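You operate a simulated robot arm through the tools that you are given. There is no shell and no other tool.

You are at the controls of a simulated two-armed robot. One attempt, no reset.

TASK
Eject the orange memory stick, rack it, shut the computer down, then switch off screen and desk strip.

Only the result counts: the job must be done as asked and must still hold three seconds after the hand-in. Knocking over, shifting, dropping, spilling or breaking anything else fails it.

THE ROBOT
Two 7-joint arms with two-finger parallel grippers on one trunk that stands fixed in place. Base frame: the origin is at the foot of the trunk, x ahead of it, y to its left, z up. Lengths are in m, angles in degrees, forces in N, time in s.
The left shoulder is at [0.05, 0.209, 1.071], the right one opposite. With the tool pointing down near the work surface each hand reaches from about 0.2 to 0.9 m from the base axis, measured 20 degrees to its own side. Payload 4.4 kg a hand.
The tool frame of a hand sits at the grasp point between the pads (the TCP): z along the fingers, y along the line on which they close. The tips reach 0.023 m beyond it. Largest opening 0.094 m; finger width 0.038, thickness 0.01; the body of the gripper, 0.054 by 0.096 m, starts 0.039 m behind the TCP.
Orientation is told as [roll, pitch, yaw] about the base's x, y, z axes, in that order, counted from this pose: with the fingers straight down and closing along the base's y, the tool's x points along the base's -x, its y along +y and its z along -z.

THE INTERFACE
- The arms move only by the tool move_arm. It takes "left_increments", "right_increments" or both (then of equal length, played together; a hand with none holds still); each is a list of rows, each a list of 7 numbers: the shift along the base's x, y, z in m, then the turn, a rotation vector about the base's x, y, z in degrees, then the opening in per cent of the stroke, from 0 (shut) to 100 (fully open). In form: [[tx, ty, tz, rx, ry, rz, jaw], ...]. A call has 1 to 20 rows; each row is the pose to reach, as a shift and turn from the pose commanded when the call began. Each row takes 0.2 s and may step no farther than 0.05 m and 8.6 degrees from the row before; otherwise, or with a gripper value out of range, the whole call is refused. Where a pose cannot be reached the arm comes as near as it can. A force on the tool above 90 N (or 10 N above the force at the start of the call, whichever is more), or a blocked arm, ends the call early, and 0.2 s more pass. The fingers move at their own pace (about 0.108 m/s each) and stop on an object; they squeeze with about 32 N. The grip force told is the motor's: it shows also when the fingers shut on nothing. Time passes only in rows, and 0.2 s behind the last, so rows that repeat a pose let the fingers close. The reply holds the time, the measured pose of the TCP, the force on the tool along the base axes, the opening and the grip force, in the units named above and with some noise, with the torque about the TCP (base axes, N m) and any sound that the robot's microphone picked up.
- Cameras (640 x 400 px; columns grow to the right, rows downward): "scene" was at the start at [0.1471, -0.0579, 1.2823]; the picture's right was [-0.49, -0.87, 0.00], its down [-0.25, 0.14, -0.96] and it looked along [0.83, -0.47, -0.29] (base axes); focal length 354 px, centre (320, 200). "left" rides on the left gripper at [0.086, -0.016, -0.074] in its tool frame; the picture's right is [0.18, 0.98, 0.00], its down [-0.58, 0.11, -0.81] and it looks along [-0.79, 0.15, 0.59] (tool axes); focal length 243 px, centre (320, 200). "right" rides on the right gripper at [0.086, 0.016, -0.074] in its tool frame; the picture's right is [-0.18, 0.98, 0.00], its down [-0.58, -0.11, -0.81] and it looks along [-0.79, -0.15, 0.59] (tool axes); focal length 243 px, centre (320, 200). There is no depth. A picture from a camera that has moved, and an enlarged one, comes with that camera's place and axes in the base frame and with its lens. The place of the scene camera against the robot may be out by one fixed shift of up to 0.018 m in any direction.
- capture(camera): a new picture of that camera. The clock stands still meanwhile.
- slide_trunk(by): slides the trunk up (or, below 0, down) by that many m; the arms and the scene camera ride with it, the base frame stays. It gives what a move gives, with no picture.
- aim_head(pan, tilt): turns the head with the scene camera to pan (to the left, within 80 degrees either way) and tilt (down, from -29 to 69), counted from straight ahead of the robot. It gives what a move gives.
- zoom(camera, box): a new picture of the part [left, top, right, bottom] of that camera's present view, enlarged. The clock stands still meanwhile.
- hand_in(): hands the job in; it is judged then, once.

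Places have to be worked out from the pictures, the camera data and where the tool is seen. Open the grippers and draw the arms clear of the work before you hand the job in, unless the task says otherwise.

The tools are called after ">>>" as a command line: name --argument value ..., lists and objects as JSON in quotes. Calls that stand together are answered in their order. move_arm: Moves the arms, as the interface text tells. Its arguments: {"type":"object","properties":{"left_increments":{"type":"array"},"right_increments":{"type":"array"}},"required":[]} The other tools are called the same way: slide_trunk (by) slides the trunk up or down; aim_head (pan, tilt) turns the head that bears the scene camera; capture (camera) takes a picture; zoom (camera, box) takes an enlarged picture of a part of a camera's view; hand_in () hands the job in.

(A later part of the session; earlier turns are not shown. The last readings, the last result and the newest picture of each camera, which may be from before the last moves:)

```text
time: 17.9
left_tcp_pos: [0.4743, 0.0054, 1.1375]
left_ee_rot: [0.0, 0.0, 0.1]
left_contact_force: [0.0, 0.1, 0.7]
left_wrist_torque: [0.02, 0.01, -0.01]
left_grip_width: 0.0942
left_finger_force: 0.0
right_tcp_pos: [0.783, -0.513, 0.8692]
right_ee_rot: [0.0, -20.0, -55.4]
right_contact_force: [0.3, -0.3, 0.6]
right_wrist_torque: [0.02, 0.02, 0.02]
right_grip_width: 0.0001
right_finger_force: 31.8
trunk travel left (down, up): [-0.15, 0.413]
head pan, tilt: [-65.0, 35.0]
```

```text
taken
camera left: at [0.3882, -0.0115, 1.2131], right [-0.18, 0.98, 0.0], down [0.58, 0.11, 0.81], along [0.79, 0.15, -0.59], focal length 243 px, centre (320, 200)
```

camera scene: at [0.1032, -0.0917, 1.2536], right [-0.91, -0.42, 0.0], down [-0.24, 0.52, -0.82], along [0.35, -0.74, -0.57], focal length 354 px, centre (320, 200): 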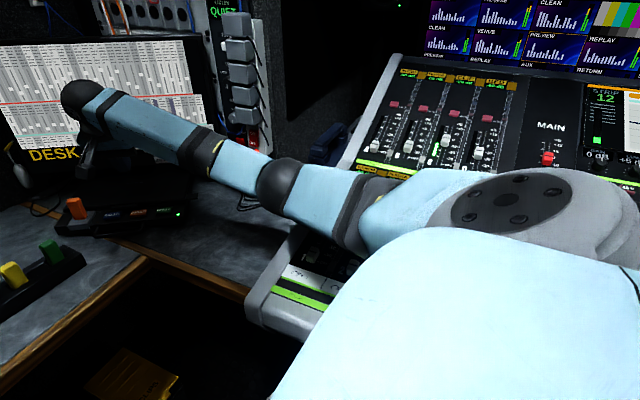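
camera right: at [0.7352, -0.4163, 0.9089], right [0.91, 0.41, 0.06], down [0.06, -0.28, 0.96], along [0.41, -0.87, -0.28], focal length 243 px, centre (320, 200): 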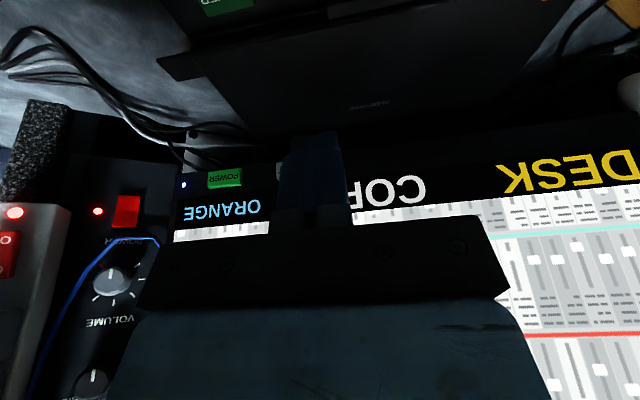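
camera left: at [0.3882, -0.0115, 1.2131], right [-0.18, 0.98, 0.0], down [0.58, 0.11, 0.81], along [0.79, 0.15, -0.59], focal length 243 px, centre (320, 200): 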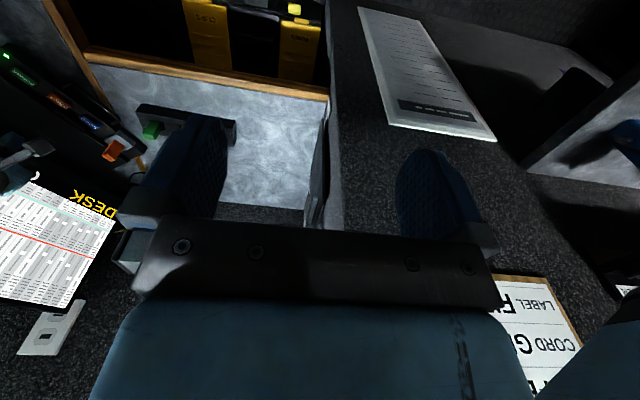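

The arm is well above the console edge (elbow about z 0.96). The tip lines up with EJECT to within a few mm, so I lower to about 3 cm above it and recheck.

>>> move_arm --right_increments '[[0.001, 0.001, -0.03, 0, 0, 0, 0], [0.0025, 0.0017, -0.06, 0, 0, 0, 0], [0.0025, 0.0017, -0.075, 0, 0, 0, 0]]'

>>> aim_head --pan -35 --tilt 25

>>> zoom --camera "scene" --box '[270, 200, 390, 275]'

>>> zoom --camera "left" --box '[0, 40, 160, 190]'

```text
time: 18.9
left_tcp_pos: [0.4611, 0.0197, 1.1445]
left_ee_rot: [-1.0, -0.8, -0.1]
left_contact_force: [0.1, 0.2, -0.7]
left_wrist_torque: [-0.03, -0.01, 0.0]
left_grip_width: 0.0938
left_finger_force: 0.0
right_tcp_pos: [0.7847, -0.5204, 0.851]
right_ee_rot: [2.0, -23.3, -57.4]
right_contact_force: [-0.1, -0.2, -0.2]
right_wrist_torque: [0.02, 0.01, -0.02]
right_grip_width: 0.0
right_finger_force: 32.2
trunk travel left (down, up): [-0.15, 0.413]
head pan, tilt: [-65.0, 35.0]
stopped in row 3 (right hand): the arm was blocked; the commanded pose is now the measured one
```

```text
time: 19.8
left_tcp_pos: [0.4606, 0.0191, 1.1452]
left_ee_rot: [-0.9, -0.9, 0.1]
left_contact_force: [-0.6, 0.3, 0.5]
left_wrist_torque: [0.03, 0.0, 0.05]
left_grip_width: 0.0938
left_finger_force: 0.0
right_tcp_pos: [0.7833, -0.5182, 0.8488]
right_ee_rot: [2.1, -23.2, -57.4]
right_contact_force: [-0.6, -0.2, -0.2]
right_wrist_torque: [-0.03, 0.0, 0.0]
right_grip_width: 0.0
right_finger_force: 32.1
trunk travel left (down, up): [-0.15, 0.413]
head pan, tilt: [-35.0, 25.0]
```

```text
5.33 times, centred on (330, 238) of scene
camera zoom: at [0.1265, -0.0491, 1.2726], right [-0.57, -0.82, 0.0], down [-0.33, 0.23, -0.92], along [0.75, -0.53, -0.4], focal length 1890 px, centre (267, 0)
```

zoom: 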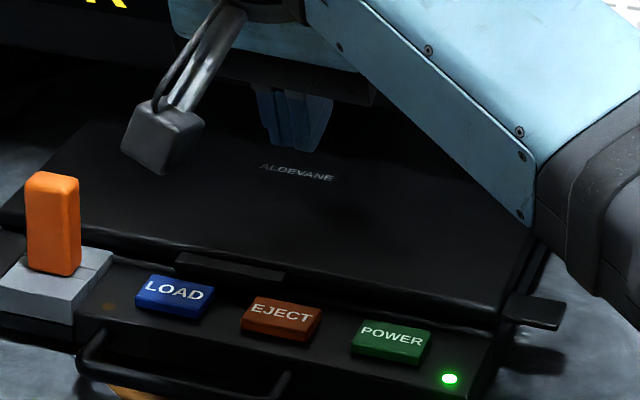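

```text
2.67 times, centred on (80, 115) of left
camera zoom: at [0.374, 0.0035, 1.2196], right [-0.18, 0.98, -0.02], down [0.57, 0.12, 0.81], along [0.8, 0.14, -0.58], focal length 647 px, centre (960, 427)
```

zoom: 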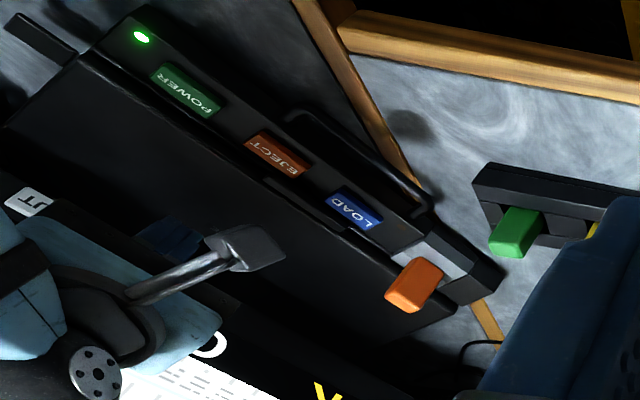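

The arm was blocked, and the trunk leaned slightly (left hand shifted 15 mm), so part of the right arm is pressing on something, probably the console edge under the elbow. I lift back up at once and look.

>>> move_arm --right_increments '[[0, 0, 0.015, 0, 0, 0, 0], [0, 0.002, 0.03, 0, 0, 0, 0]]'

>>> aim_head --pan -65 --tilt 45

>>> capture --camera "scene"

```text
time: 20.4
left_tcp_pos: [0.4634, 0.0146, 1.1424]
left_ee_rot: [-0.7, -0.8, 0.1]
left_contact_force: [0.4, 0.4, -0.1]
left_wrist_torque: [-0.01, 0.0, 0.03]
left_grip_width: 0.0939
left_finger_force: 0.0
right_tcp_pos: [0.7844, -0.5191, 0.8701]
right_ee_rot: [1.9, -22.8, -57.1]
right_contact_force: [-0.5, 0.2, -0.5]
right_wrist_torque: [-0.04, -0.06, 0.0]
right_grip_width: 0.0
right_finger_force: 31.8
trunk travel left (down, up): [-0.15, 0.413]
head pan, tilt: [-35.0, 25.0]
```

```text
time: 21.4
left_tcp_pos: [0.4642, 0.0131, 1.1438]
left_ee_rot: [-0.6, -0.7, 0.0]
left_contact_force: [-0.2, 0.9, -0.4]
left_wrist_torque: [-0.01, -0.01, -0.03]
left_grip_width: 0.0941
left_finger_force: 0.0
right_tcp_pos: [0.7851, -0.5191, 0.8696]
right_ee_rot: [1.9, -22.6, -57.1]
right_contact_force: [0.5, 1.0, 0.8]
right_wrist_torque: [0.03, -0.01, 0.0]
right_grip_width: 0.0
right_finger_force: 31.7
trunk travel left (down, up): [-0.15, 0.413]
head pan, tilt: [-65.0, 45.0]
```

```text
taken
camera scene: at [0.089, -0.0758, 1.2409], right [-0.91, -0.42, -0.01], down [-0.29, 0.63, -0.72], along [0.31, -0.65, -0.7], focal length 354 px, centre (320, 200)
```

scene: 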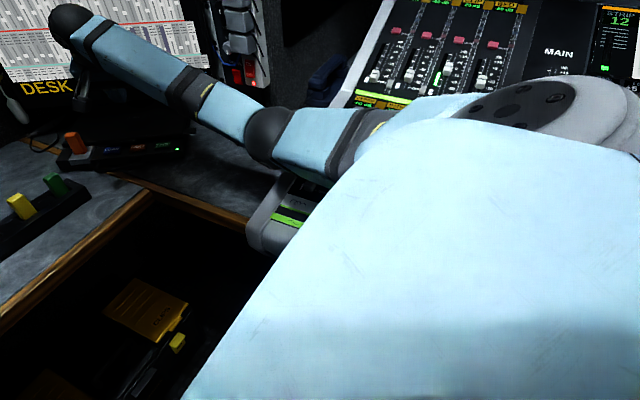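

The elbow hangs low beside the console. I lift the hand further to relieve the contact, then raise the trunk 0.12 m to gain elbow clearance.

>>> move_arm --right_increments '[[0, 0, 0.025, 0, 0, 0, 0], [0, 0.002, 0.05, 0, 0, 0, 0], [-0.01, 0.005, 0.07, 0, 0, 0, 0]]'

>>> slide_trunk --by 0.12

>>> capture --camera "scene"

```text
time: 22.2
left_tcp_pos: [0.4744, 0.0044, 1.1371]
left_ee_rot: [0.0, 0.1, 0.1]
left_contact_force: [0.1, 0.6, 0.0]
left_wrist_torque: [0.03, 0.02, -0.02]
left_grip_width: 0.0942
left_finger_force: 0.0
right_tcp_pos: [0.7803, -0.519, 0.9189]
right_ee_rot: [1.4, -21.4, -56.8]
right_contact_force: [-0.1, 0.1, 0.6]
right_wrist_torque: [-0.01, 0.0, 0.04]
right_grip_width: 0.0
right_finger_force: 32.2
trunk travel left (down, up): [-0.15, 0.413]
head pan, tilt: [-65.0, 45.0]
```

```text
time: 23.7
left_tcp_pos: [0.4749, 0.0043, 1.2567]
left_ee_rot: [0.0, 0.1, 0.0]
left_contact_force: [0.1, 0.0, 0.4]
left_wrist_torque: [0.01, 0.02, 0.02]
left_grip_width: 0.0936
left_finger_force: 0.2
right_tcp_pos: [0.7798, -0.5201, 1.0406]
right_ee_rot: [1.2, -21.7, -56.8]
right_contact_force: [-0.4, -0.1, 0.8]
right_wrist_torque: [-0.01, 0.04, 0.0]
right_grip_width: 0.0001
right_finger_force: 32.5
trunk travel left (down, up): [-0.27, 0.293]
head pan, tilt: [-65.0, 45.0]
```

```text
taken
camera scene: at [0.1006, -0.0857, 1.3586], right [-0.91, -0.42, 0.0], down [-0.3, 0.64, -0.71], along [0.3, -0.64, -0.71], focal length 354 px, centre (320, 200)
```

scene: 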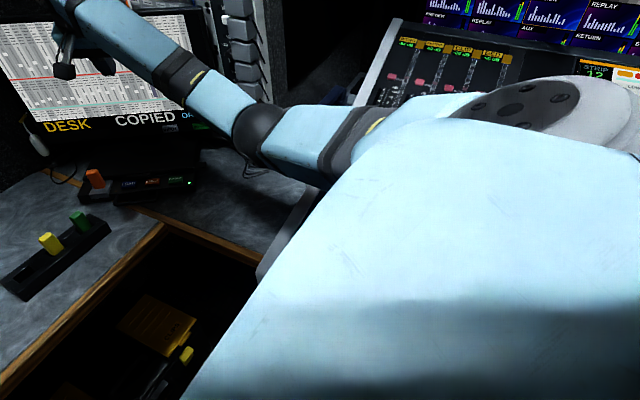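

The trunk sprang back to its place. I descend towards EJECT again in steps, watching the left hand's reading for any deflection.

>>> move_arm --right_increments '[[0.001, 0.002, -0.04, 0, 0, 0.6, 0], [0.002, 0.004, -0.08, 0, 0, 1.3, 0], [0.003, 0.006, -0.12, 0, 0, 1.3, 0], [0.004, 0.008, -0.16, 0, 0, 1.3, 0], [0.005, 0.008, -0.2, 0, 0, 1.3, 0]]'

>>> aim_head --pan -45 --tilt 35

>>> capture --camera "scene"

```text
time: 24.9
left_tcp_pos: [0.4751, 0.0038, 1.2581]
left_ee_rot: [0.0, 0.1, 0.0]
left_contact_force: [0.9, -0.8, 0.5]
left_wrist_torque: [0.0, 0.01, -0.01]
left_grip_width: 0.0939
left_finger_force: 0.1
right_tcp_pos: [0.7862, -0.5113, 0.8402]
right_ee_rot: [1.4, -21.6, -55.7]
right_contact_force: [0.1, 0.3, 0.6]
right_wrist_torque: [0.0, -0.03, -0.01]
right_grip_width: 0.0
right_finger_force: 31.7
trunk travel left (down, up): [-0.27, 0.293]
head pan, tilt: [-65.0, 45.0]
```

```text
time: 25.7
left_tcp_pos: [0.4743, 0.0041, 1.2573]
left_ee_rot: [0.0, -0.1, 0.0]
left_contact_force: [0.4, -0.2, 0.3]
left_wrist_torque: [0.01, 0.0, 0.02]
left_grip_width: 0.0939
left_finger_force: 0.1
right_tcp_pos: [0.7833, -0.5109, 0.8412]
right_ee_rot: [1.3, -21.6, -55.6]
right_contact_force: [0.4, 0.6, 0.3]
right_wrist_torque: [0.03, -0.02, -0.02]
right_grip_width: 0.0
right_finger_force: 32.1
trunk travel left (down, up): [-0.27, 0.293]
head pan, tilt: [-45.0, 35.0]
```

```text
taken
camera scene: at [0.1282, -0.0743, 1.3735], right [-0.71, -0.71, 0.0], down [-0.41, 0.41, -0.82], along [0.58, -0.58, -0.57], focal length 354 px, centre (320, 200)
```

scene: 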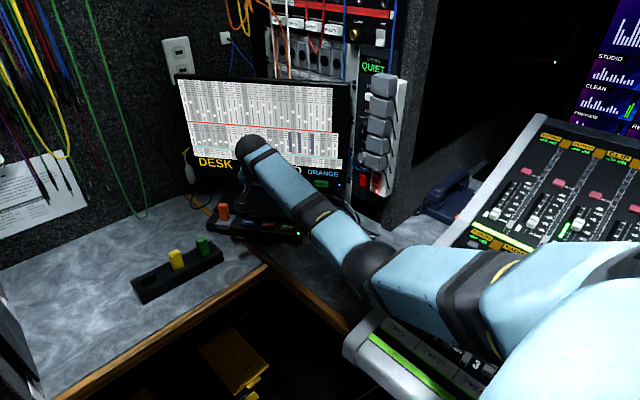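

No deflection at z 0.84. I go down another 4 cm and then look at the tip versus EJECT.

>>> move_arm --right_increments '[[0, 0, -0.02, 0, 0, 0, 0], [0, 0, -0.04, 0, 0, 0, 0]]'

>>> zoom --camera "scene" --box '[200, 170, 320, 245]'

>>> zoom --camera "left" --box '[0, 40, 160, 140]'

```text
time: 26.3
left_tcp_pos: [0.4745, 0.0046, 1.2572]
left_ee_rot: [0.0, 0.0, 0.1]
left_contact_force: [-0.3, 0.7, 0.5]
left_wrist_torque: [-0.03, 0.0, -0.06]
left_grip_width: 0.094
left_finger_force: 0.1
right_tcp_pos: [0.7847, -0.5102, 0.8003]
right_ee_rot: [1.4, -21.7, -55.6]
right_contact_force: [0.8, -0.2, 0.0]
right_wrist_torque: [0.01, -0.01, 0.0]
right_grip_width: 0.0001
right_finger_force: 32.1
trunk travel left (down, up): [-0.27, 0.293]
head pan, tilt: [-45.0, 35.0]
```

```text
5.33 times, centred on (260, 208) of scene
camera zoom: at [0.1283, -0.0742, 1.3735], right [-0.71, -0.71, 0.0], down [-0.41, 0.41, -0.82], along [0.58, -0.58, -0.57], focal length 1890 px, centre (640, 160)
```

zoom: 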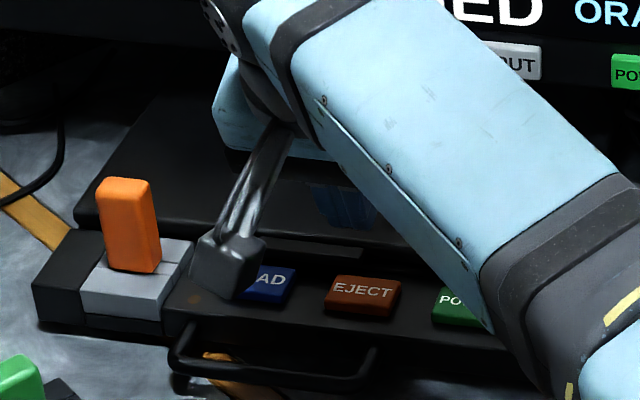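

```text
4.00 times, centred on (80, 90) of left
camera zoom: at [0.3883, -0.0116, 1.3331], right [-0.18, 0.98, 0.0], down [0.58, 0.11, 0.81], along [0.79, 0.15, -0.59], focal length 970 px, centre (1280, 640)
```

zoom: 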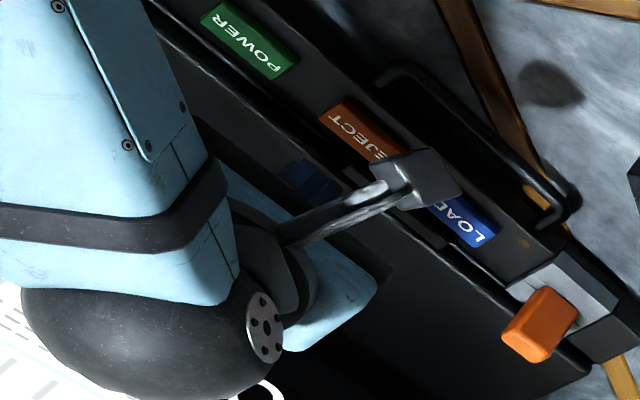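

The fingertip edge is about 4 cm above EJECT, slightly toward its front edge. I shift 6 mm toward the screen and approach the button top slowly.

>>> move_arm --right_increments '[[0.0034, -0.005, -0.015, 0, 0, 0, 0], [0.0034, -0.005, -0.03, 0, 0, 0, 0], [0.0034, -0.005, -0.035, 0, 0, 0, 0]]'

>>> zoom --camera "scene" --box '[220, 190, 300, 240]'

>>> zoom --camera "left" --box '[40, 40, 140, 120]'

```text
time: 27.1
left_tcp_pos: [0.4748, 0.0057, 1.2588]
left_ee_rot: [0.0, 0.0, -0.1]
left_contact_force: [0.0, -0.3, -0.6]
left_wrist_torque: [-0.02, -0.01, -0.02]
left_grip_width: 0.0939
left_finger_force: 0.1
right_tcp_pos: [0.7869, -0.5161, 0.7655]
right_ee_rot: [1.4, -21.6, -55.6]
right_contact_force: [-0.5, -0.6, 0.3]
right_wrist_torque: [-0.02, 0.02, -0.03]
right_grip_width: 0.0
right_finger_force: 31.6
trunk travel left (down, up): [-0.27, 0.293]
head pan, tilt: [-45.0, 35.0]
```

```text
8.00 times, centred on (260, 215) of scene
camera zoom: at [0.1283, -0.0742, 1.3735], right [-0.71, -0.71, 0.0], down [-0.41, 0.41, -0.82], along [0.58, -0.58, -0.57], focal length 2835 px, centre (800, 80)
```

zoom: 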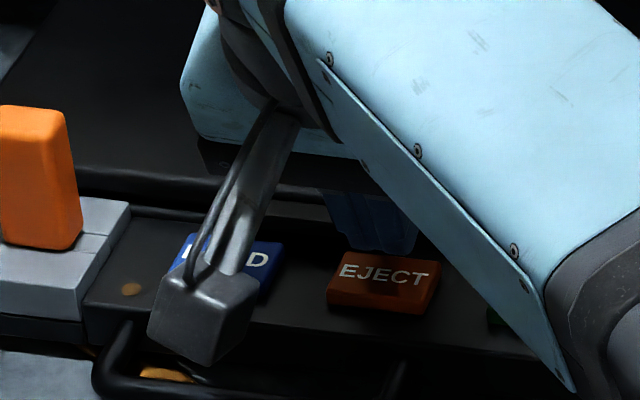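

```text
5.00 times, centred on (90, 80) of left
camera zoom: at [0.3883, -0.0116, 1.3331], right [-0.18, 0.98, 0.0], down [0.58, 0.11, 0.81], along [0.79, 0.15, -0.59], focal length 1213 px, centre (1470, 800)
```

zoom: 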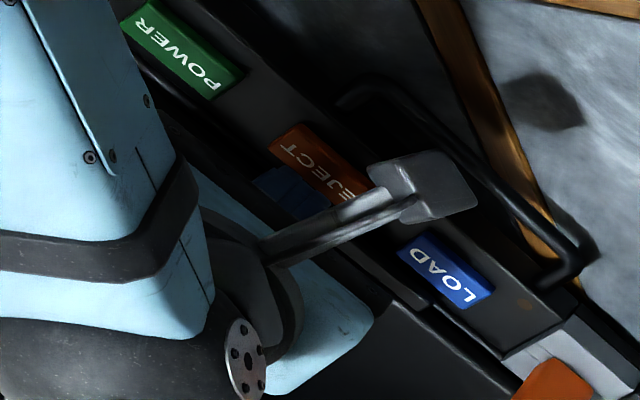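

The tip is a few mm above EJECT's centre line. I press down in small steps and watch force and sound.

>>> move_arm --right_increments '[[0, 0, -0.003, 0, 0, 0, 0], [0, 0, -0.006, 0, 0, 0, 0], [0, 0, -0.008, 0, 0, 0, 0]]'

>>> zoom --camera "scene" --box '[200, 180, 300, 240]'

```text
time: 27.9
left_tcp_pos: [0.4712, 0.0066, 1.2591]
left_ee_rot: [-0.2, -0.1, 0.0]
left_contact_force: [-0.4, 0.1, -0.4]
left_wrist_torque: [0.0, -0.01, 0.01]
left_grip_width: 0.0939
left_finger_force: 0.0
right_tcp_pos: [0.7879, -0.5159, 0.7637]
right_ee_rot: [1.5, -21.9, -55.6]
right_contact_force: [-1.4, 1.0, 18.9]
right_wrist_torque: [0.01, -0.12, 0.0]
right_grip_width: 0.0
right_finger_force: 32.0
trunk travel left (down, up): [-0.27, 0.293]
head pan, tilt: [-45.0, 35.0]
```

```text
6.40 times, centred on (250, 210) of scene
camera zoom: at [0.1255, -0.0725, 1.3743], right [-0.71, -0.71, 0.0], down [-0.4, 0.4, -0.82], along [0.58, -0.58, -0.57], focal length 2268 px, centre (768, 136)
```

zoom: 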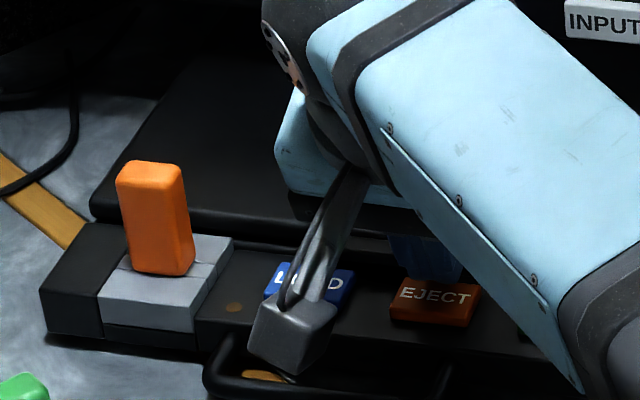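

Contact at about 19 N with tip height near 0.735; no click yet. I press a little deeper.

>>> move_arm --right_increments '[[0, 0, -0.003, 0, 0, 0, 0], [0, 0, -0.006, 0, 0, 0, 0], [0, 0, -0.006, 0, 0, 0, 0]]'

>>> zoom --camera "scene" --box '[200, 180, 300, 240]'

>>> zoom --camera "left" --box '[40, 40, 140, 120]'

```text
time: 28.7
left_tcp_pos: [0.4686, 0.0079, 1.2605]
left_ee_rot: [-0.3, -0.3, 0.0]
left_contact_force: [0.6, -0.3, 0.2]
left_wrist_torque: [0.0, 0.02, -0.01]
left_grip_width: 0.0941
left_finger_force: 0.0
right_tcp_pos: [0.7874, -0.5166, 0.763]
right_ee_rot: [1.9, -22.2, -55.8]
right_contact_force: [-3.0, -5.8, 43.0]
right_wrist_torque: [-0.19, -0.37, -0.06]
right_grip_width: 0.0
right_finger_force: 32.0
trunk travel left (down, up): [-0.27, 0.293]
head pan, tilt: [-45.0, 35.0]
```

```text
6.40 times, centred on (250, 210) of scene
camera zoom: at [0.122, -0.0707, 1.3748], right [-0.71, -0.71, 0.0], down [-0.4, 0.4, -0.82], along [0.58, -0.58, -0.57], focal length 2268 px, centre (768, 136)
```

zoom: 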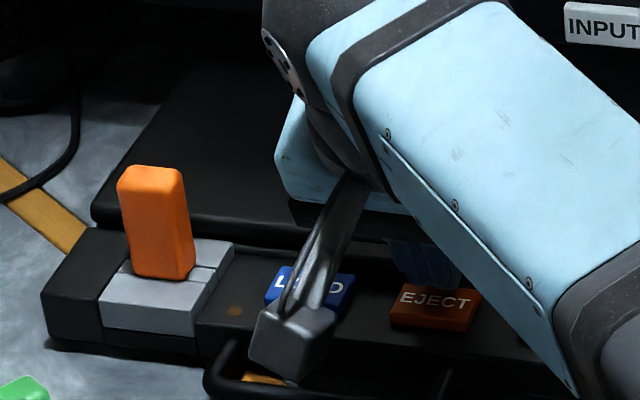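

```text
5.00 times, centred on (90, 80) of left
camera zoom: at [0.3822, -0.0082, 1.3357], right [-0.18, 0.98, 0.0], down [0.58, 0.11, 0.81], along [0.8, 0.15, -0.59], focal length 1213 px, centre (1470, 800)
```

zoom: 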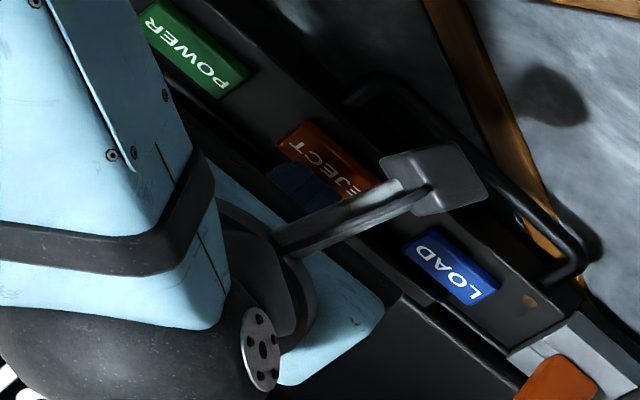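

43 N with no motion and the left view shows the rounded tip sitting just behind the button on the lid bar. I lift off, shift about 14 mm toward the front, and look again.

>>> move_arm --right_increments '[[0, 0, 0.015, 0, 0, 0, 0], [0, 0, 0.025, 0, 0, 0, 0], [-0.008, 0.0115, 0.025, 0, 0, 0, 0]]'

>>> zoom --camera "scene" --box '[200, 180, 300, 240]'

>>> zoom --camera "left" --box '[40, 40, 140, 120]'

```text
time: 29.5
left_tcp_pos: [0.4747, 0.0046, 1.2571]
left_ee_rot: [0.1, 0.0, 0.0]
left_contact_force: [0.4, 0.5, 0.5]
left_wrist_torque: [0.01, -0.02, -0.01]
left_grip_width: 0.0939
left_finger_force: 0.0
right_tcp_pos: [0.7799, -0.5029, 0.7755]
right_ee_rot: [1.3, -21.4, -55.5]
right_contact_force: [-0.1, -0.4, 0.7]
right_wrist_torque: [-0.01, 0.03, -0.01]
right_grip_width: 0.0
right_finger_force: 31.5
trunk travel left (down, up): [-0.27, 0.293]
head pan, tilt: [-45.0, 35.0]
```

```text
6.40 times, centred on (250, 210) of scene
camera zoom: at [0.1284, -0.0742, 1.3734], right [-0.71, -0.71, 0.0], down [-0.41, 0.41, -0.82], along [0.58, -0.58, -0.57], focal length 2268 px, centre (768, 136)
```

zoom: 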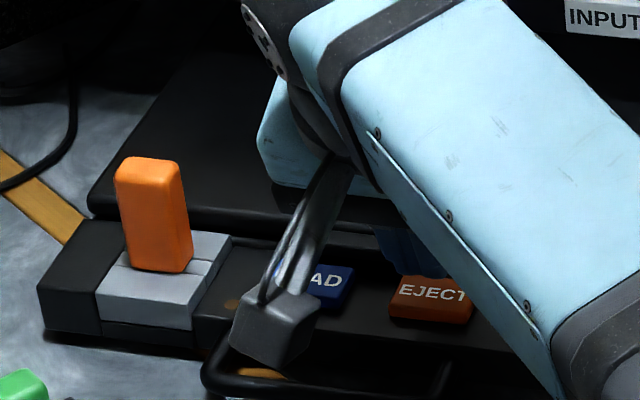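

```text
5.00 times, centred on (90, 80) of left
camera zoom: at [0.3884, -0.0116, 1.3329], right [-0.18, 0.98, 0.0], down [0.58, 0.11, 0.81], along [0.79, 0.15, -0.59], focal length 1213 px, centre (1470, 800)
```

zoom: 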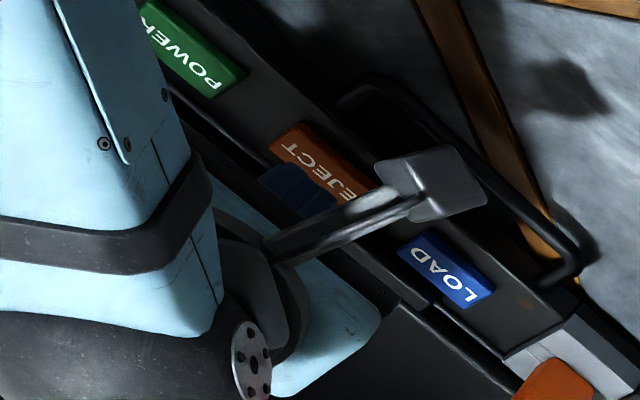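

The tip now sits over the button's face. I press down again in small steps.

>>> move_arm --right_increments '[[0, 0, -0.008, 0, 0, 0, 0], [0, 0, -0.014, 0, 0, 0, 0], [0, 0, -0.018, 0, 0, 0, 0], [0, 0, -0.021, 0, 0, 0, 0]]'

>>> zoom --camera "scene" --box '[200, 180, 300, 240]'

>>> zoom --camera "left" --box '[40, 40, 140, 120]'

```text
time: 30.5
left_tcp_pos: [0.4728, 0.0063, 1.2587]
left_ee_rot: [-0.1, -0.1, 0.0]
left_contact_force: [-0.7, -0.2, 0.8]
left_wrist_torque: [-0.01, 0.02, 0.01]
left_grip_width: 0.094
left_finger_force: 0.0
right_tcp_pos: [0.7796, -0.5049, 0.7586]
right_ee_rot: [1.5, -21.8, -55.5]
right_contact_force: [-3.4, 0.3, 10.0]
right_wrist_torque: [0.0, 0.01, 0.02]
right_grip_width: 0.0
right_finger_force: 31.5
trunk travel left (down, up): [-0.27, 0.293]
head pan, tilt: [-45.0, 35.0]
heard: click
```

```text
6.40 times, centred on (250, 210) of scene
camera zoom: at [0.1266, -0.0732, 1.374], right [-0.71, -0.71, 0.0], down [-0.4, 0.4, -0.82], along [0.58, -0.58, -0.57], focal length 2268 px, centre (768, 136)
```

zoom: 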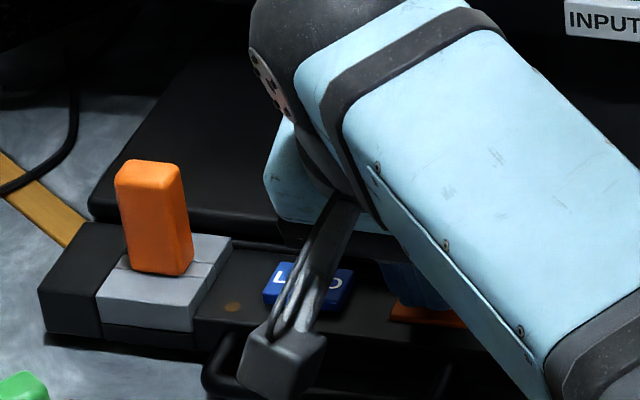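

```text
5.00 times, centred on (90, 80) of left
camera zoom: at [0.3867, -0.0107, 1.3339], right [-0.18, 0.98, 0.0], down [0.58, 0.11, 0.81], along [0.79, 0.15, -0.59], focal length 1213 px, centre (1470, 800)
```

zoom: 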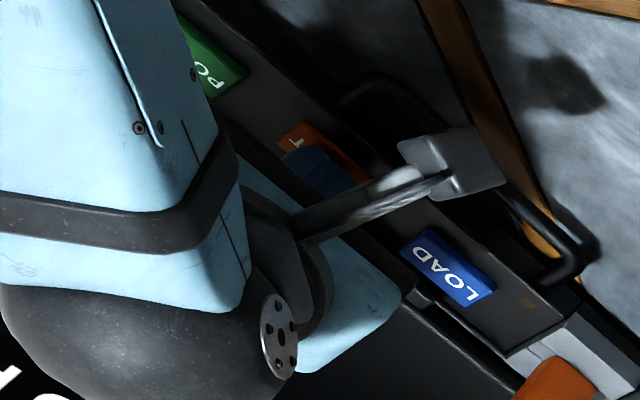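

A click: EJECT is pressed. I lift off and check the screen message and the port.

>>> move_arm --right_increments '[[0, 0, 0.02, 0, 0, 0, 0], [0, 0, 0.05, 0, 0, 0, 0], [0, 0, 0.09, 0, 0, 0, 0], [0, 0, 0.12, 0, 0, 0, 0]]'

>>> capture --camera "scene"

>>> zoom --camera "scene" --box '[180, 140, 360, 250]'

```text
time: 31.5
left_tcp_pos: [0.4729, 0.0059, 1.2582]
left_ee_rot: [0.0, 0.1, 0.0]
left_contact_force: [-1.0, 0.5, 0.1]
left_wrist_torque: [0.03, -0.07, -0.06]
left_grip_width: 0.094
left_finger_force: 0.1
right_tcp_pos: [0.7809, -0.5043, 0.8766]
right_ee_rot: [1.4, -21.6, -55.6]
right_contact_force: [-0.5, 0.7, 0.6]
right_wrist_torque: [0.01, -0.01, -0.04]
right_grip_width: 0.0
right_finger_force: 31.9
trunk travel left (down, up): [-0.27, 0.293]
head pan, tilt: [-45.0, 35.0]
```

```text
taken
camera scene: at [0.1278, -0.0738, 1.3736], right [-0.71, -0.71, 0.0], down [-0.41, 0.41, -0.82], along [0.58, -0.58, -0.57], focal length 354 px, centre (320, 200)
```

scene: 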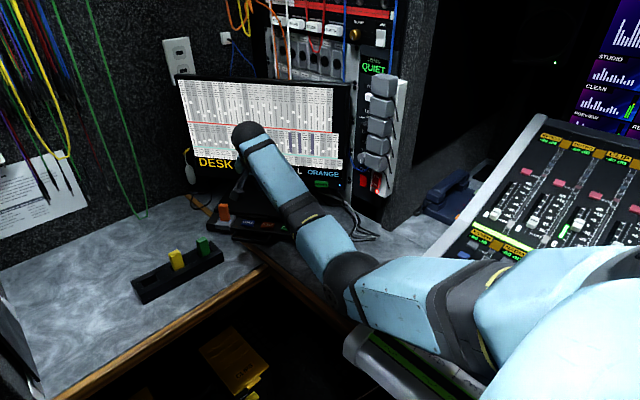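

```text
3.56 times, centred on (270, 195) of scene
camera zoom: at [0.1278, -0.0738, 1.3736], right [-0.71, -0.71, 0.0], down [-0.41, 0.41, -0.82], along [0.58, -0.58, -0.57], focal length 1260 px, centre (498, 218)
```

zoom: 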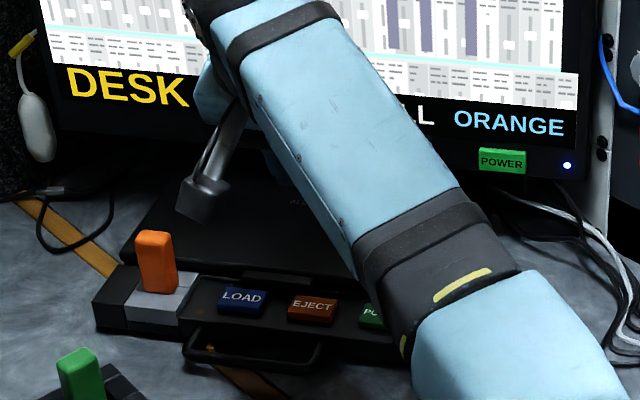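

The screen now reads "PULL ORANGE", so the stick is released. I move over to the stick with the jaws half open, tilt slightly more, and keep the height.

>>> move_arm --right_increments '[[0.03, 0.02, 0, -2, -0.8, -0.2, 30], [0.06, 0.04, 0, -4, -1.7, -0.4, 58], [0.09, 0.06, 0, -6, -2.5, -0.5, 58], [0.101, 0.068, 0, -6, -2.5, -0.5, 58], [0.101, 0.068, -0.03, -6, -2.5, -0.5, 58]]'

>>> capture --camera "right"

>>> zoom --camera "scene" --box '[180, 160, 300, 235]'

>>> zoom --camera "left" --box '[30, 40, 190, 140]'

```text
time: 32.7
left_tcp_pos: [0.4752, 0.004, 1.2571]
left_ee_rot: [0.1, 0.1, 0.0]
left_contact_force: [0.2, 1.6, -0.4]
left_wrist_torque: [-0.01, 0.0, 0.02]
left_grip_width: 0.094
left_finger_force: 0.1
right_tcp_pos: [0.8801, -0.436, 0.8461]
right_ee_rot: [-0.1, -27.9, -55.4]
right_contact_force: [1.2, -0.3, -0.1]
right_wrist_torque: [-0.01, 0.01, 0.02]
right_grip_width: 0.0546
right_finger_force: 0.0
trunk travel left (down, up): [-0.27, 0.293]
head pan, tilt: [-45.0, 35.0]
```

```text
taken
camera right: at [0.8315, -0.3343, 0.8703], right [0.9, 0.42, 0.08], down [-0.01, -0.17, 0.98], along [0.43, -0.89, -0.15], focal length 243 px, centre (320, 200)
```

right: 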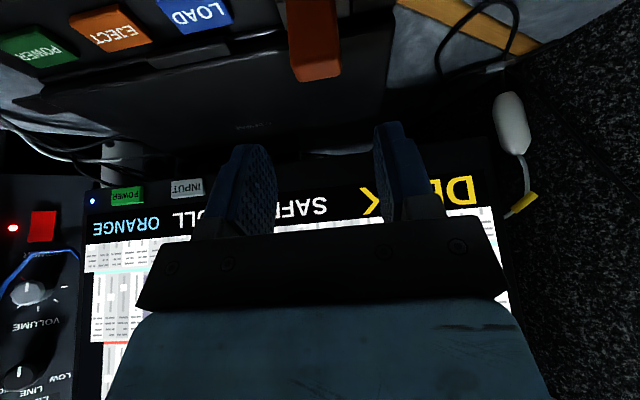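

```text
5.33 times, centred on (240, 198) of scene
camera zoom: at [0.129, -0.0743, 1.3734], right [-0.71, -0.71, 0.0], down [-0.41, 0.41, -0.82], along [0.58, -0.58, -0.57], focal length 1890 px, centre (747, 213)
```

zoom: 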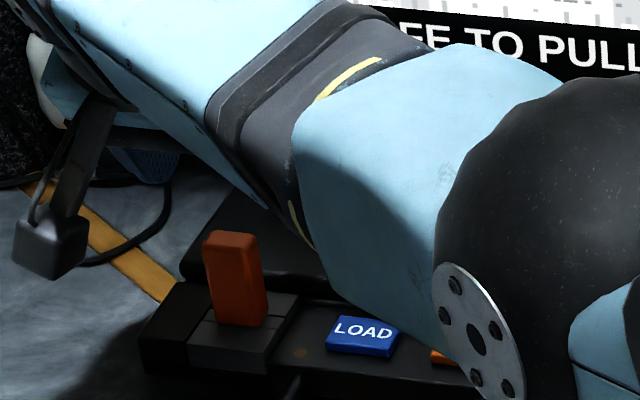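

```text
4.00 times, centred on (110, 90) of left
camera zoom: at [0.389, -0.0117, 1.3328], right [-0.18, 0.98, 0.0], down [0.58, 0.11, 0.81], along [0.79, 0.15, -0.59], focal length 970 px, centre (1160, 640)
```

zoom: 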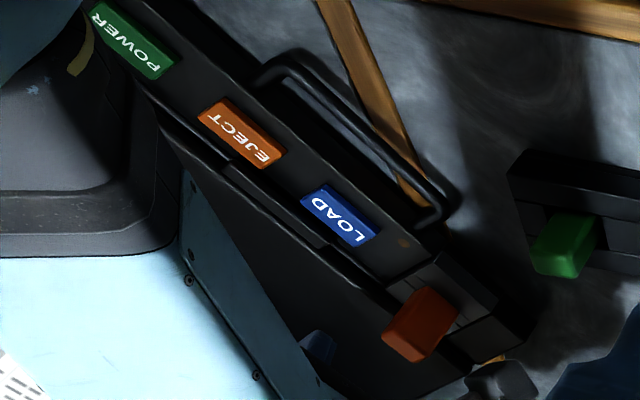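

The screen says "SAFE TO PULL ORANGE". I judge the stick axis at about (0.885, -0.440) with top at 0.778; I shift a few mm and descend to z 0.79 first with the fingers straddling it.

>>> move_arm --right_increments '[[0.005, -0.004, -0.02, 0, 0, 0, 58], [0.005, -0.004, -0.04, 0, 0, 0, 58], [0.005, -0.004, -0.056, 0, 0, 0, 58]]'

>>> capture --camera "right"

>>> zoom --camera "scene" --box '[180, 160, 280, 235]'

>>> zoom --camera "left" --box '[90, 80, 190, 150]'

```text
time: 33.5
left_tcp_pos: [0.475, 0.0049, 1.2576]
left_ee_rot: [-0.1, 0.0, -0.1]
left_contact_force: [0.0, 0.3, 0.6]
left_wrist_torque: [-0.01, 0.01, 0.01]
left_grip_width: 0.094
left_finger_force: 0.1
right_tcp_pos: [0.875, -0.4391, 0.8187]
right_ee_rot: [-0.2, -27.9, -55.6]
right_contact_force: [0.2, -0.2, -0.1]
right_wrist_torque: [0.0, 0.0, 0.02]
right_grip_width: 0.0544
right_finger_force: 0.1
right hand out of reach, approached as far as the arm can: row 1, 2, 3
trunk travel left (down, up): [-0.27, 0.293]
head pan, tilt: [-45.0, 35.0]
```

```text
taken
camera right: at [0.8255, -0.3376, 0.8443], right [0.9, 0.42, 0.08], down [-0.01, -0.17, 0.98], along [0.43, -0.89, -0.15], focal length 243 px, centre (320, 200)
```

right: 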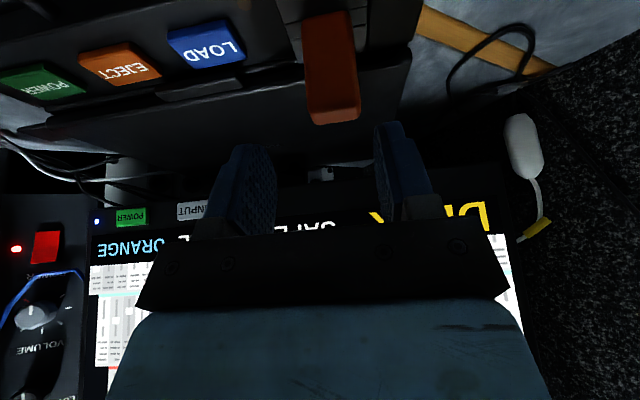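

```text
5.33 times, centred on (230, 198) of scene
camera zoom: at [0.1281, -0.0741, 1.3736], right [-0.71, -0.71, 0.0], down [-0.41, 0.41, -0.82], along [0.58, -0.58, -0.57], focal length 1890 px, centre (800, 213)
```

zoom: 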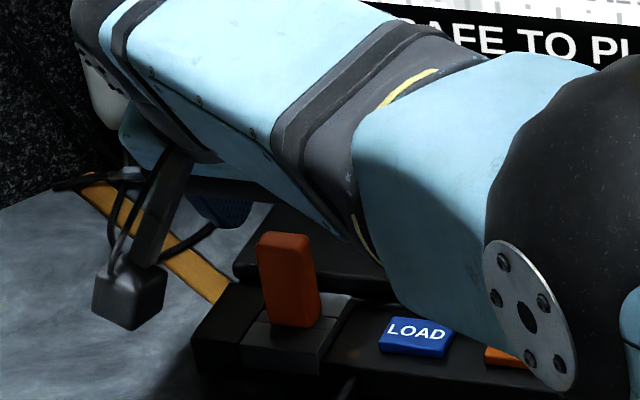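

```text
5.71 times, centred on (140, 115) of left
camera zoom: at [0.3881, -0.0115, 1.3332], right [-0.18, 0.98, 0.0], down [0.58, 0.11, 0.81], along [0.79, 0.15, -0.59], focal length 1386 px, centre (1349, 686)
```

zoom: 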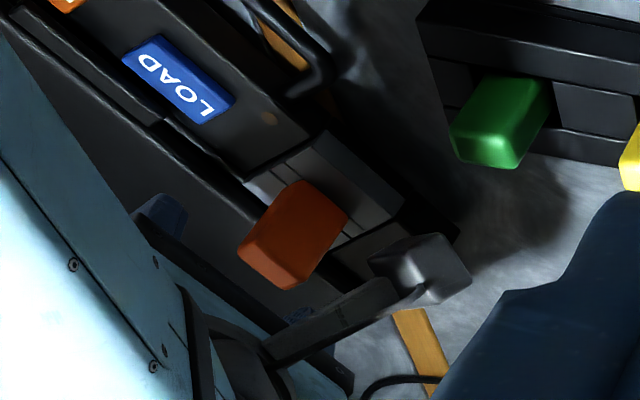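

Out of reach by a few cm with the trunk this high. I lift the hand well clear of the stick, tilt 6° more, then lower the trunk 0.12 m, watching for deflection.

>>> move_arm --right_increments '[[0, 0, 0.03, 0, 0, 0, 58], [0, 0, 0.06, -1.6, -1.1, 0, 58], [0, 0, 0.09, -3.3, -2.3, 0, 58], [0.002, 0, 0.115, -4.9, -3.4, 0, 58]]'

>>> slide_trunk --by -0.1

>>> capture --camera "scene"

```text
time: 34.5
left_tcp_pos: [0.4745, 0.0048, 1.2581]
left_ee_rot: [0.1, 0.0, 0.0]
left_contact_force: [-0.7, -0.2, 0.0]
left_wrist_torque: [0.02, 0.02, -0.01]
left_grip_width: 0.0942
left_finger_force: 0.2
right_tcp_pos: [0.8776, -0.4387, 0.9346]
right_ee_rot: [-0.1, -34.0, -55.5]
right_contact_force: [-0.1, 0.3, 1.0]
right_wrist_torque: [0.0, 0.01, 0.0]
right_grip_width: 0.0543
right_finger_force: 0.1
trunk travel left (down, up): [-0.27, 0.293]
head pan, tilt: [-45.0, 35.0]
```

```text
time: 35.8
left_tcp_pos: [0.475, 0.006, 1.1577]
left_ee_rot: [0.0, 0.1, 0.0]
left_contact_force: [0.6, -0.3, 0.6]
left_wrist_torque: [0.02, -0.03, -0.01]
left_grip_width: 0.094
left_finger_force: 0.0
right_tcp_pos: [0.8778, -0.4384, 0.8342]
right_ee_rot: [-0.1, -33.8, -55.6]
right_contact_force: [0.2, -0.3, 0.4]
right_wrist_torque: [0.0, -0.03, 0.0]
right_grip_width: 0.0543
right_finger_force: 0.1
trunk travel left (down, up): [-0.17, 0.393]
head pan, tilt: [-45.0, 35.0]
```

```text
taken
camera scene: at [0.1278, -0.0741, 1.2736], right [-0.71, -0.71, 0.0], down [-0.41, 0.41, -0.82], along [0.58, -0.58, -0.57], focal length 354 px, centre (320, 200)
```

scene: 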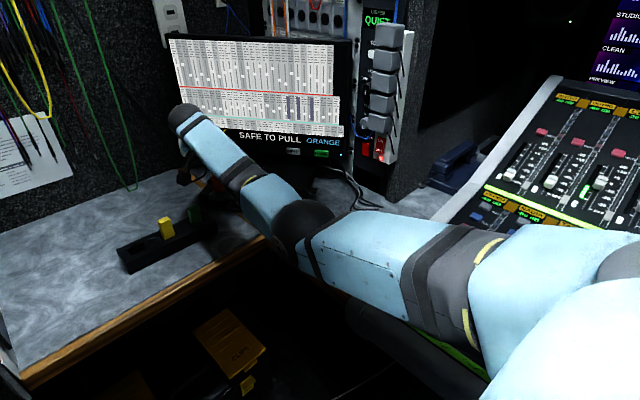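

No deflection. I shift onto the stick axis and descend to z 0.795 (tips around the stick's top).

>>> move_arm --right_increments '[[0.004, -0.001, -0.01, 0, 0, 0, 58], [0.008, -0.001, -0.025, 0, 0, 0, 58], [0.008, -0.001, -0.039, 0, 0, 0, 58]]'

>>> capture --camera "right"

>>> zoom --camera "left" --box '[70, 80, 190, 170]'

>>> aim_head --pan -30 --tilt 30

>>> zoom --camera "scene" --box '[200, 150, 360, 260]'

```text
time: 36.6
left_tcp_pos: [0.475, 0.004, 1.1572]
left_ee_rot: [0.0, 0.0, 0.0]
left_contact_force: [0.0, 0.4, -0.4]
left_wrist_torque: [-0.02, -0.03, 0.05]
left_grip_width: 0.0938
left_finger_force: 0.0
right_tcp_pos: [0.8866, -0.4398, 0.7954]
right_ee_rot: [-0.1, -33.8, -55.5]
right_contact_force: [-0.4, 0.7, 0.1]
right_wrist_torque: [-0.02, 0.04, 0.01]
right_grip_width: 0.0544
right_finger_force: 0.0
trunk travel left (down, up): [-0.17, 0.393]
head pan, tilt: [-45.0, 35.0]
```

```text
taken
camera right: at [0.8346, -0.3364, 0.8085], right [0.9, 0.43, 0.1], down [-0.07, -0.09, 0.99], along [0.44, -0.9, -0.05], focal length 243 px, centre (320, 200)
```

right: 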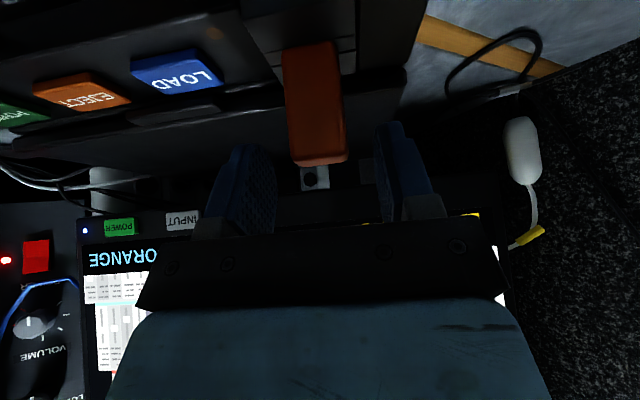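

```text
4.44 times, centred on (130, 125) of left
camera zoom: at [0.3884, -0.0117, 1.233], right [-0.18, 0.98, 0.0], down [0.58, 0.11, 0.81], along [0.79, 0.15, -0.59], focal length 1078 px, centre (1164, 533)
```

zoom: 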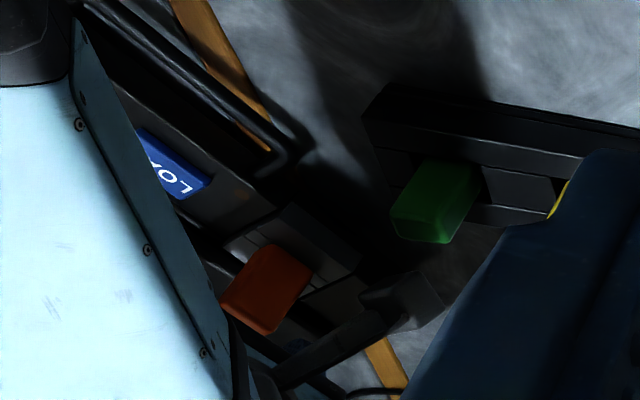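

```text
time: 37.4
left_tcp_pos: [0.4747, 0.0054, 1.1592]
left_ee_rot: [-0.1, 0.0, 0.1]
left_contact_force: [-0.7, 0.3, -0.6]
left_wrist_torque: [0.01, 0.02, 0.02]
left_grip_width: 0.0943
left_finger_force: 0.2
right_tcp_pos: [0.8863, -0.4394, 0.7956]
right_ee_rot: [-0.1, -33.8, -55.5]
right_contact_force: [0.5, 0.5, -0.1]
right_wrist_torque: [-0.04, -0.03, -0.03]
right_grip_width: 0.0545
right_finger_force: 0.1
trunk travel left (down, up): [-0.17, 0.393]
head pan, tilt: [-30.0, 30.0]
```

```text
3.64 times, centred on (280, 205) of scene
camera zoom: at [0.1442, -0.0572, 1.2813], right [-0.5, -0.87, 0.0], down [-0.43, 0.25, -0.87], along [0.75, -0.43, -0.5], focal length 1288 px, centre (466, 182)
```

zoom: 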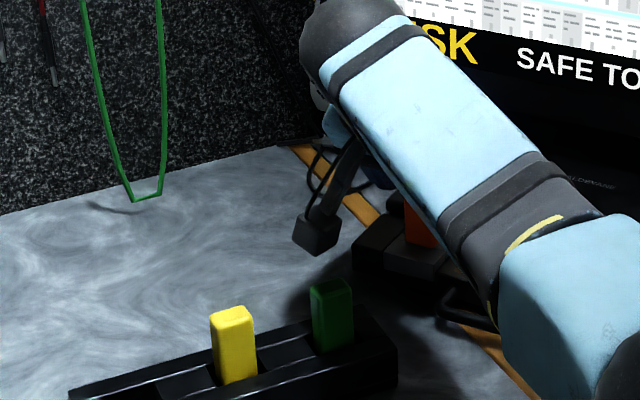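

The stick is centred between the fingers in the wrist view. I zoom to judge its depth relative to the finger plane.

>>> zoom --camera "right" --box '[230, 20, 410, 210]'

>>> zoom --camera "left" --box '[110, 130, 170, 170]'

```text
2.11 times, centred on (320, 115) of right
camera zoom: at [0.8344, -0.3364, 0.8089], right [0.9, 0.43, 0.1], down [-0.07, -0.09, 0.99], along [0.44, -0.9, -0.05], focal length 511 px, centre (320, 379)
```

zoom: 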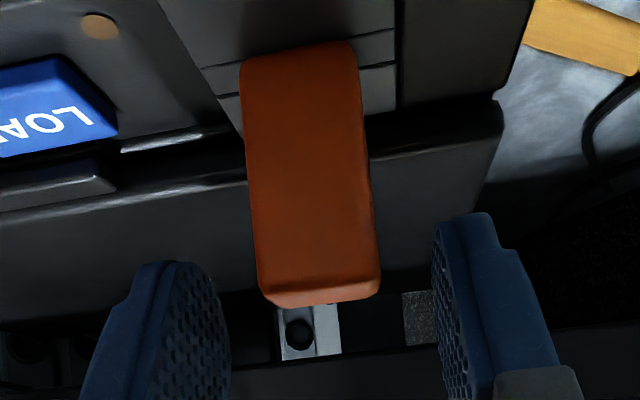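

```text
10.00 times, centred on (140, 150) of left
camera zoom: at [0.3882, -0.0116, 1.2331], right [-0.18, 0.98, 0.0], down [0.58, 0.11, 0.81], along [0.79, 0.15, -0.59], focal length 2426 px, centre (2120, 700)
```

zoom: 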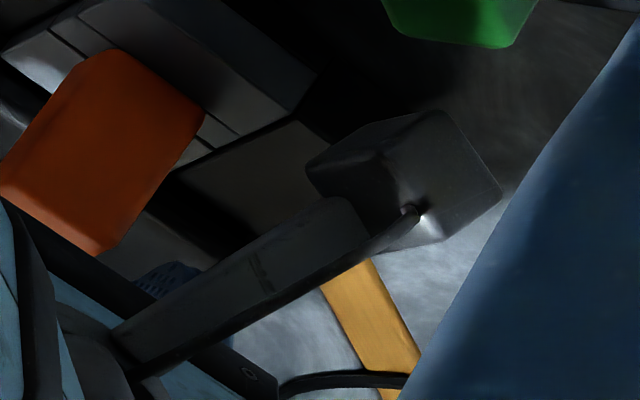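

The stick looks about 4 mm further toward the screen than the finger plane. I nudge that way, descend to z 0.770 and close on the stick.

>>> move_arm --right_increments '[[0.0023, -0.0033, -0.008, 0, 0, 0, 58], [0.0023, -0.0033, -0.017, 0, 0, 0, 58], [0.0023, -0.0033, -0.0255, 0, 0, 0, 58]]'

>>> zoom --camera "right" --box '[210, 40, 430, 240]'

>>> zoom --camera "left" --box '[90, 110, 190, 180]'

```text
time: 38.2
left_tcp_pos: [0.4747, 0.0044, 1.1579]
left_ee_rot: [0.2, 0.0, 0.1]
left_contact_force: [0.1, 0.1, 0.0]
left_wrist_torque: [-0.01, -0.01, 0.0]
left_grip_width: 0.0942
left_finger_force: 0.0
right_tcp_pos: [0.8877, -0.4431, 0.7706]
right_ee_rot: [-0.1, -34.0, -55.5]
right_contact_force: [-0.1, 0.2, 0.5]
right_wrist_torque: [0.0, 0.01, -0.05]
right_grip_width: 0.0547
right_finger_force: 0.1
trunk travel left (down, up): [-0.17, 0.393]
head pan, tilt: [-30.0, 30.0]
```

```text
2.00 times, centred on (320, 140) of right
camera zoom: at [0.8367, -0.3398, 0.7828], right [0.9, 0.43, 0.1], down [-0.07, -0.09, 0.99], along [0.44, -0.9, -0.05], focal length 485 px, centre (320, 320)
```

zoom: 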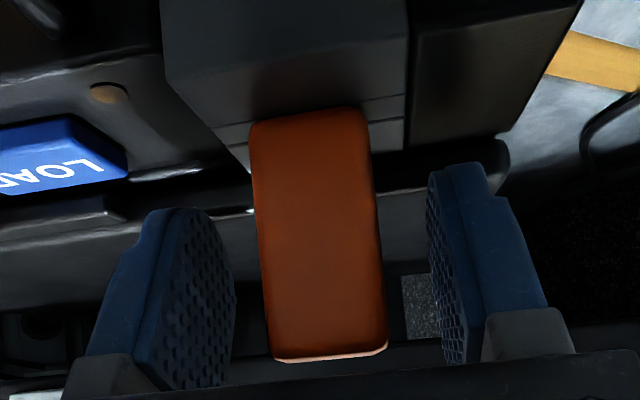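

```text
5.71 times, centred on (140, 145) of left
camera zoom: at [0.3883, -0.0116, 1.2331], right [-0.18, 0.98, 0.0], down [0.58, 0.11, 0.81], along [0.79, 0.15, -0.59], focal length 1386 px, centre (1349, 514)
```

zoom: 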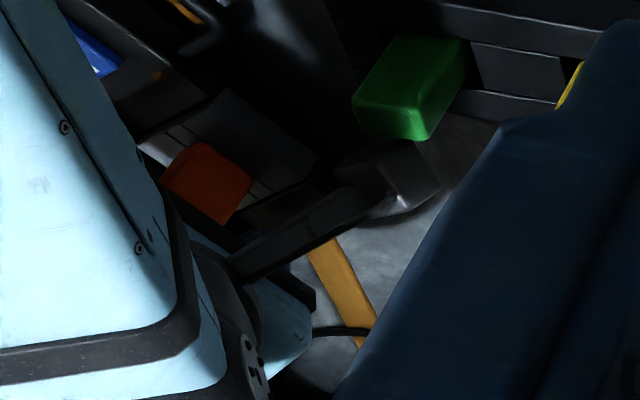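

The stick stands between the pads, and the camera housing has about 1 cm clearance from the green stick. I centre by 2 mm and close the fingers.

>>> move_arm --right_increments '[[-0.0017, -0.0011, 0, 0, 0, 0, 58], [-0.0017, -0.0011, 0, 0, 0, 0, 20], [-0.0017, -0.0011, 0, 0, 0, 0, 0], [-0.0017, -0.0011, 0, 0, 0, 0, 0]]'

>>> zoom --camera "right" --box '[210, 40, 430, 240]'

```text
time: 39.2
left_tcp_pos: [0.4757, 0.0069, 1.1578]
left_ee_rot: [0.0, 0.2, 0.1]
left_contact_force: [-0.5, -0.7, -0.1]
left_wrist_torque: [-0.04, -0.01, 0.02]
left_grip_width: 0.094
left_finger_force: 0.2
right_tcp_pos: [0.8877, -0.4413, 0.7718]
right_ee_rot: [0.0, -34.0, -55.5]
right_contact_force: [17.1, 8.6, 1.4]
right_wrist_torque: [0.36, -0.68, -0.14]
right_grip_width: 0.0251
right_finger_force: 32.1
trunk travel left (down, up): [-0.17, 0.393]
head pan, tilt: [-30.0, 30.0]
```

```text
2.00 times, centred on (320, 140) of right
camera zoom: at [0.8361, -0.3393, 0.7833], right [0.9, 0.43, 0.1], down [-0.07, -0.09, 0.99], along [0.44, -0.9, -0.05], focal length 485 px, centre (320, 320)
```

zoom: 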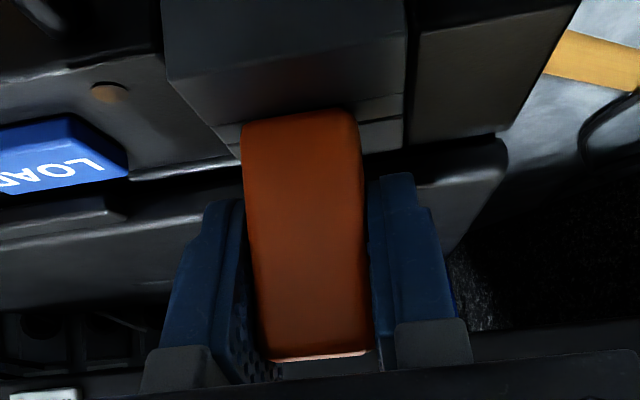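

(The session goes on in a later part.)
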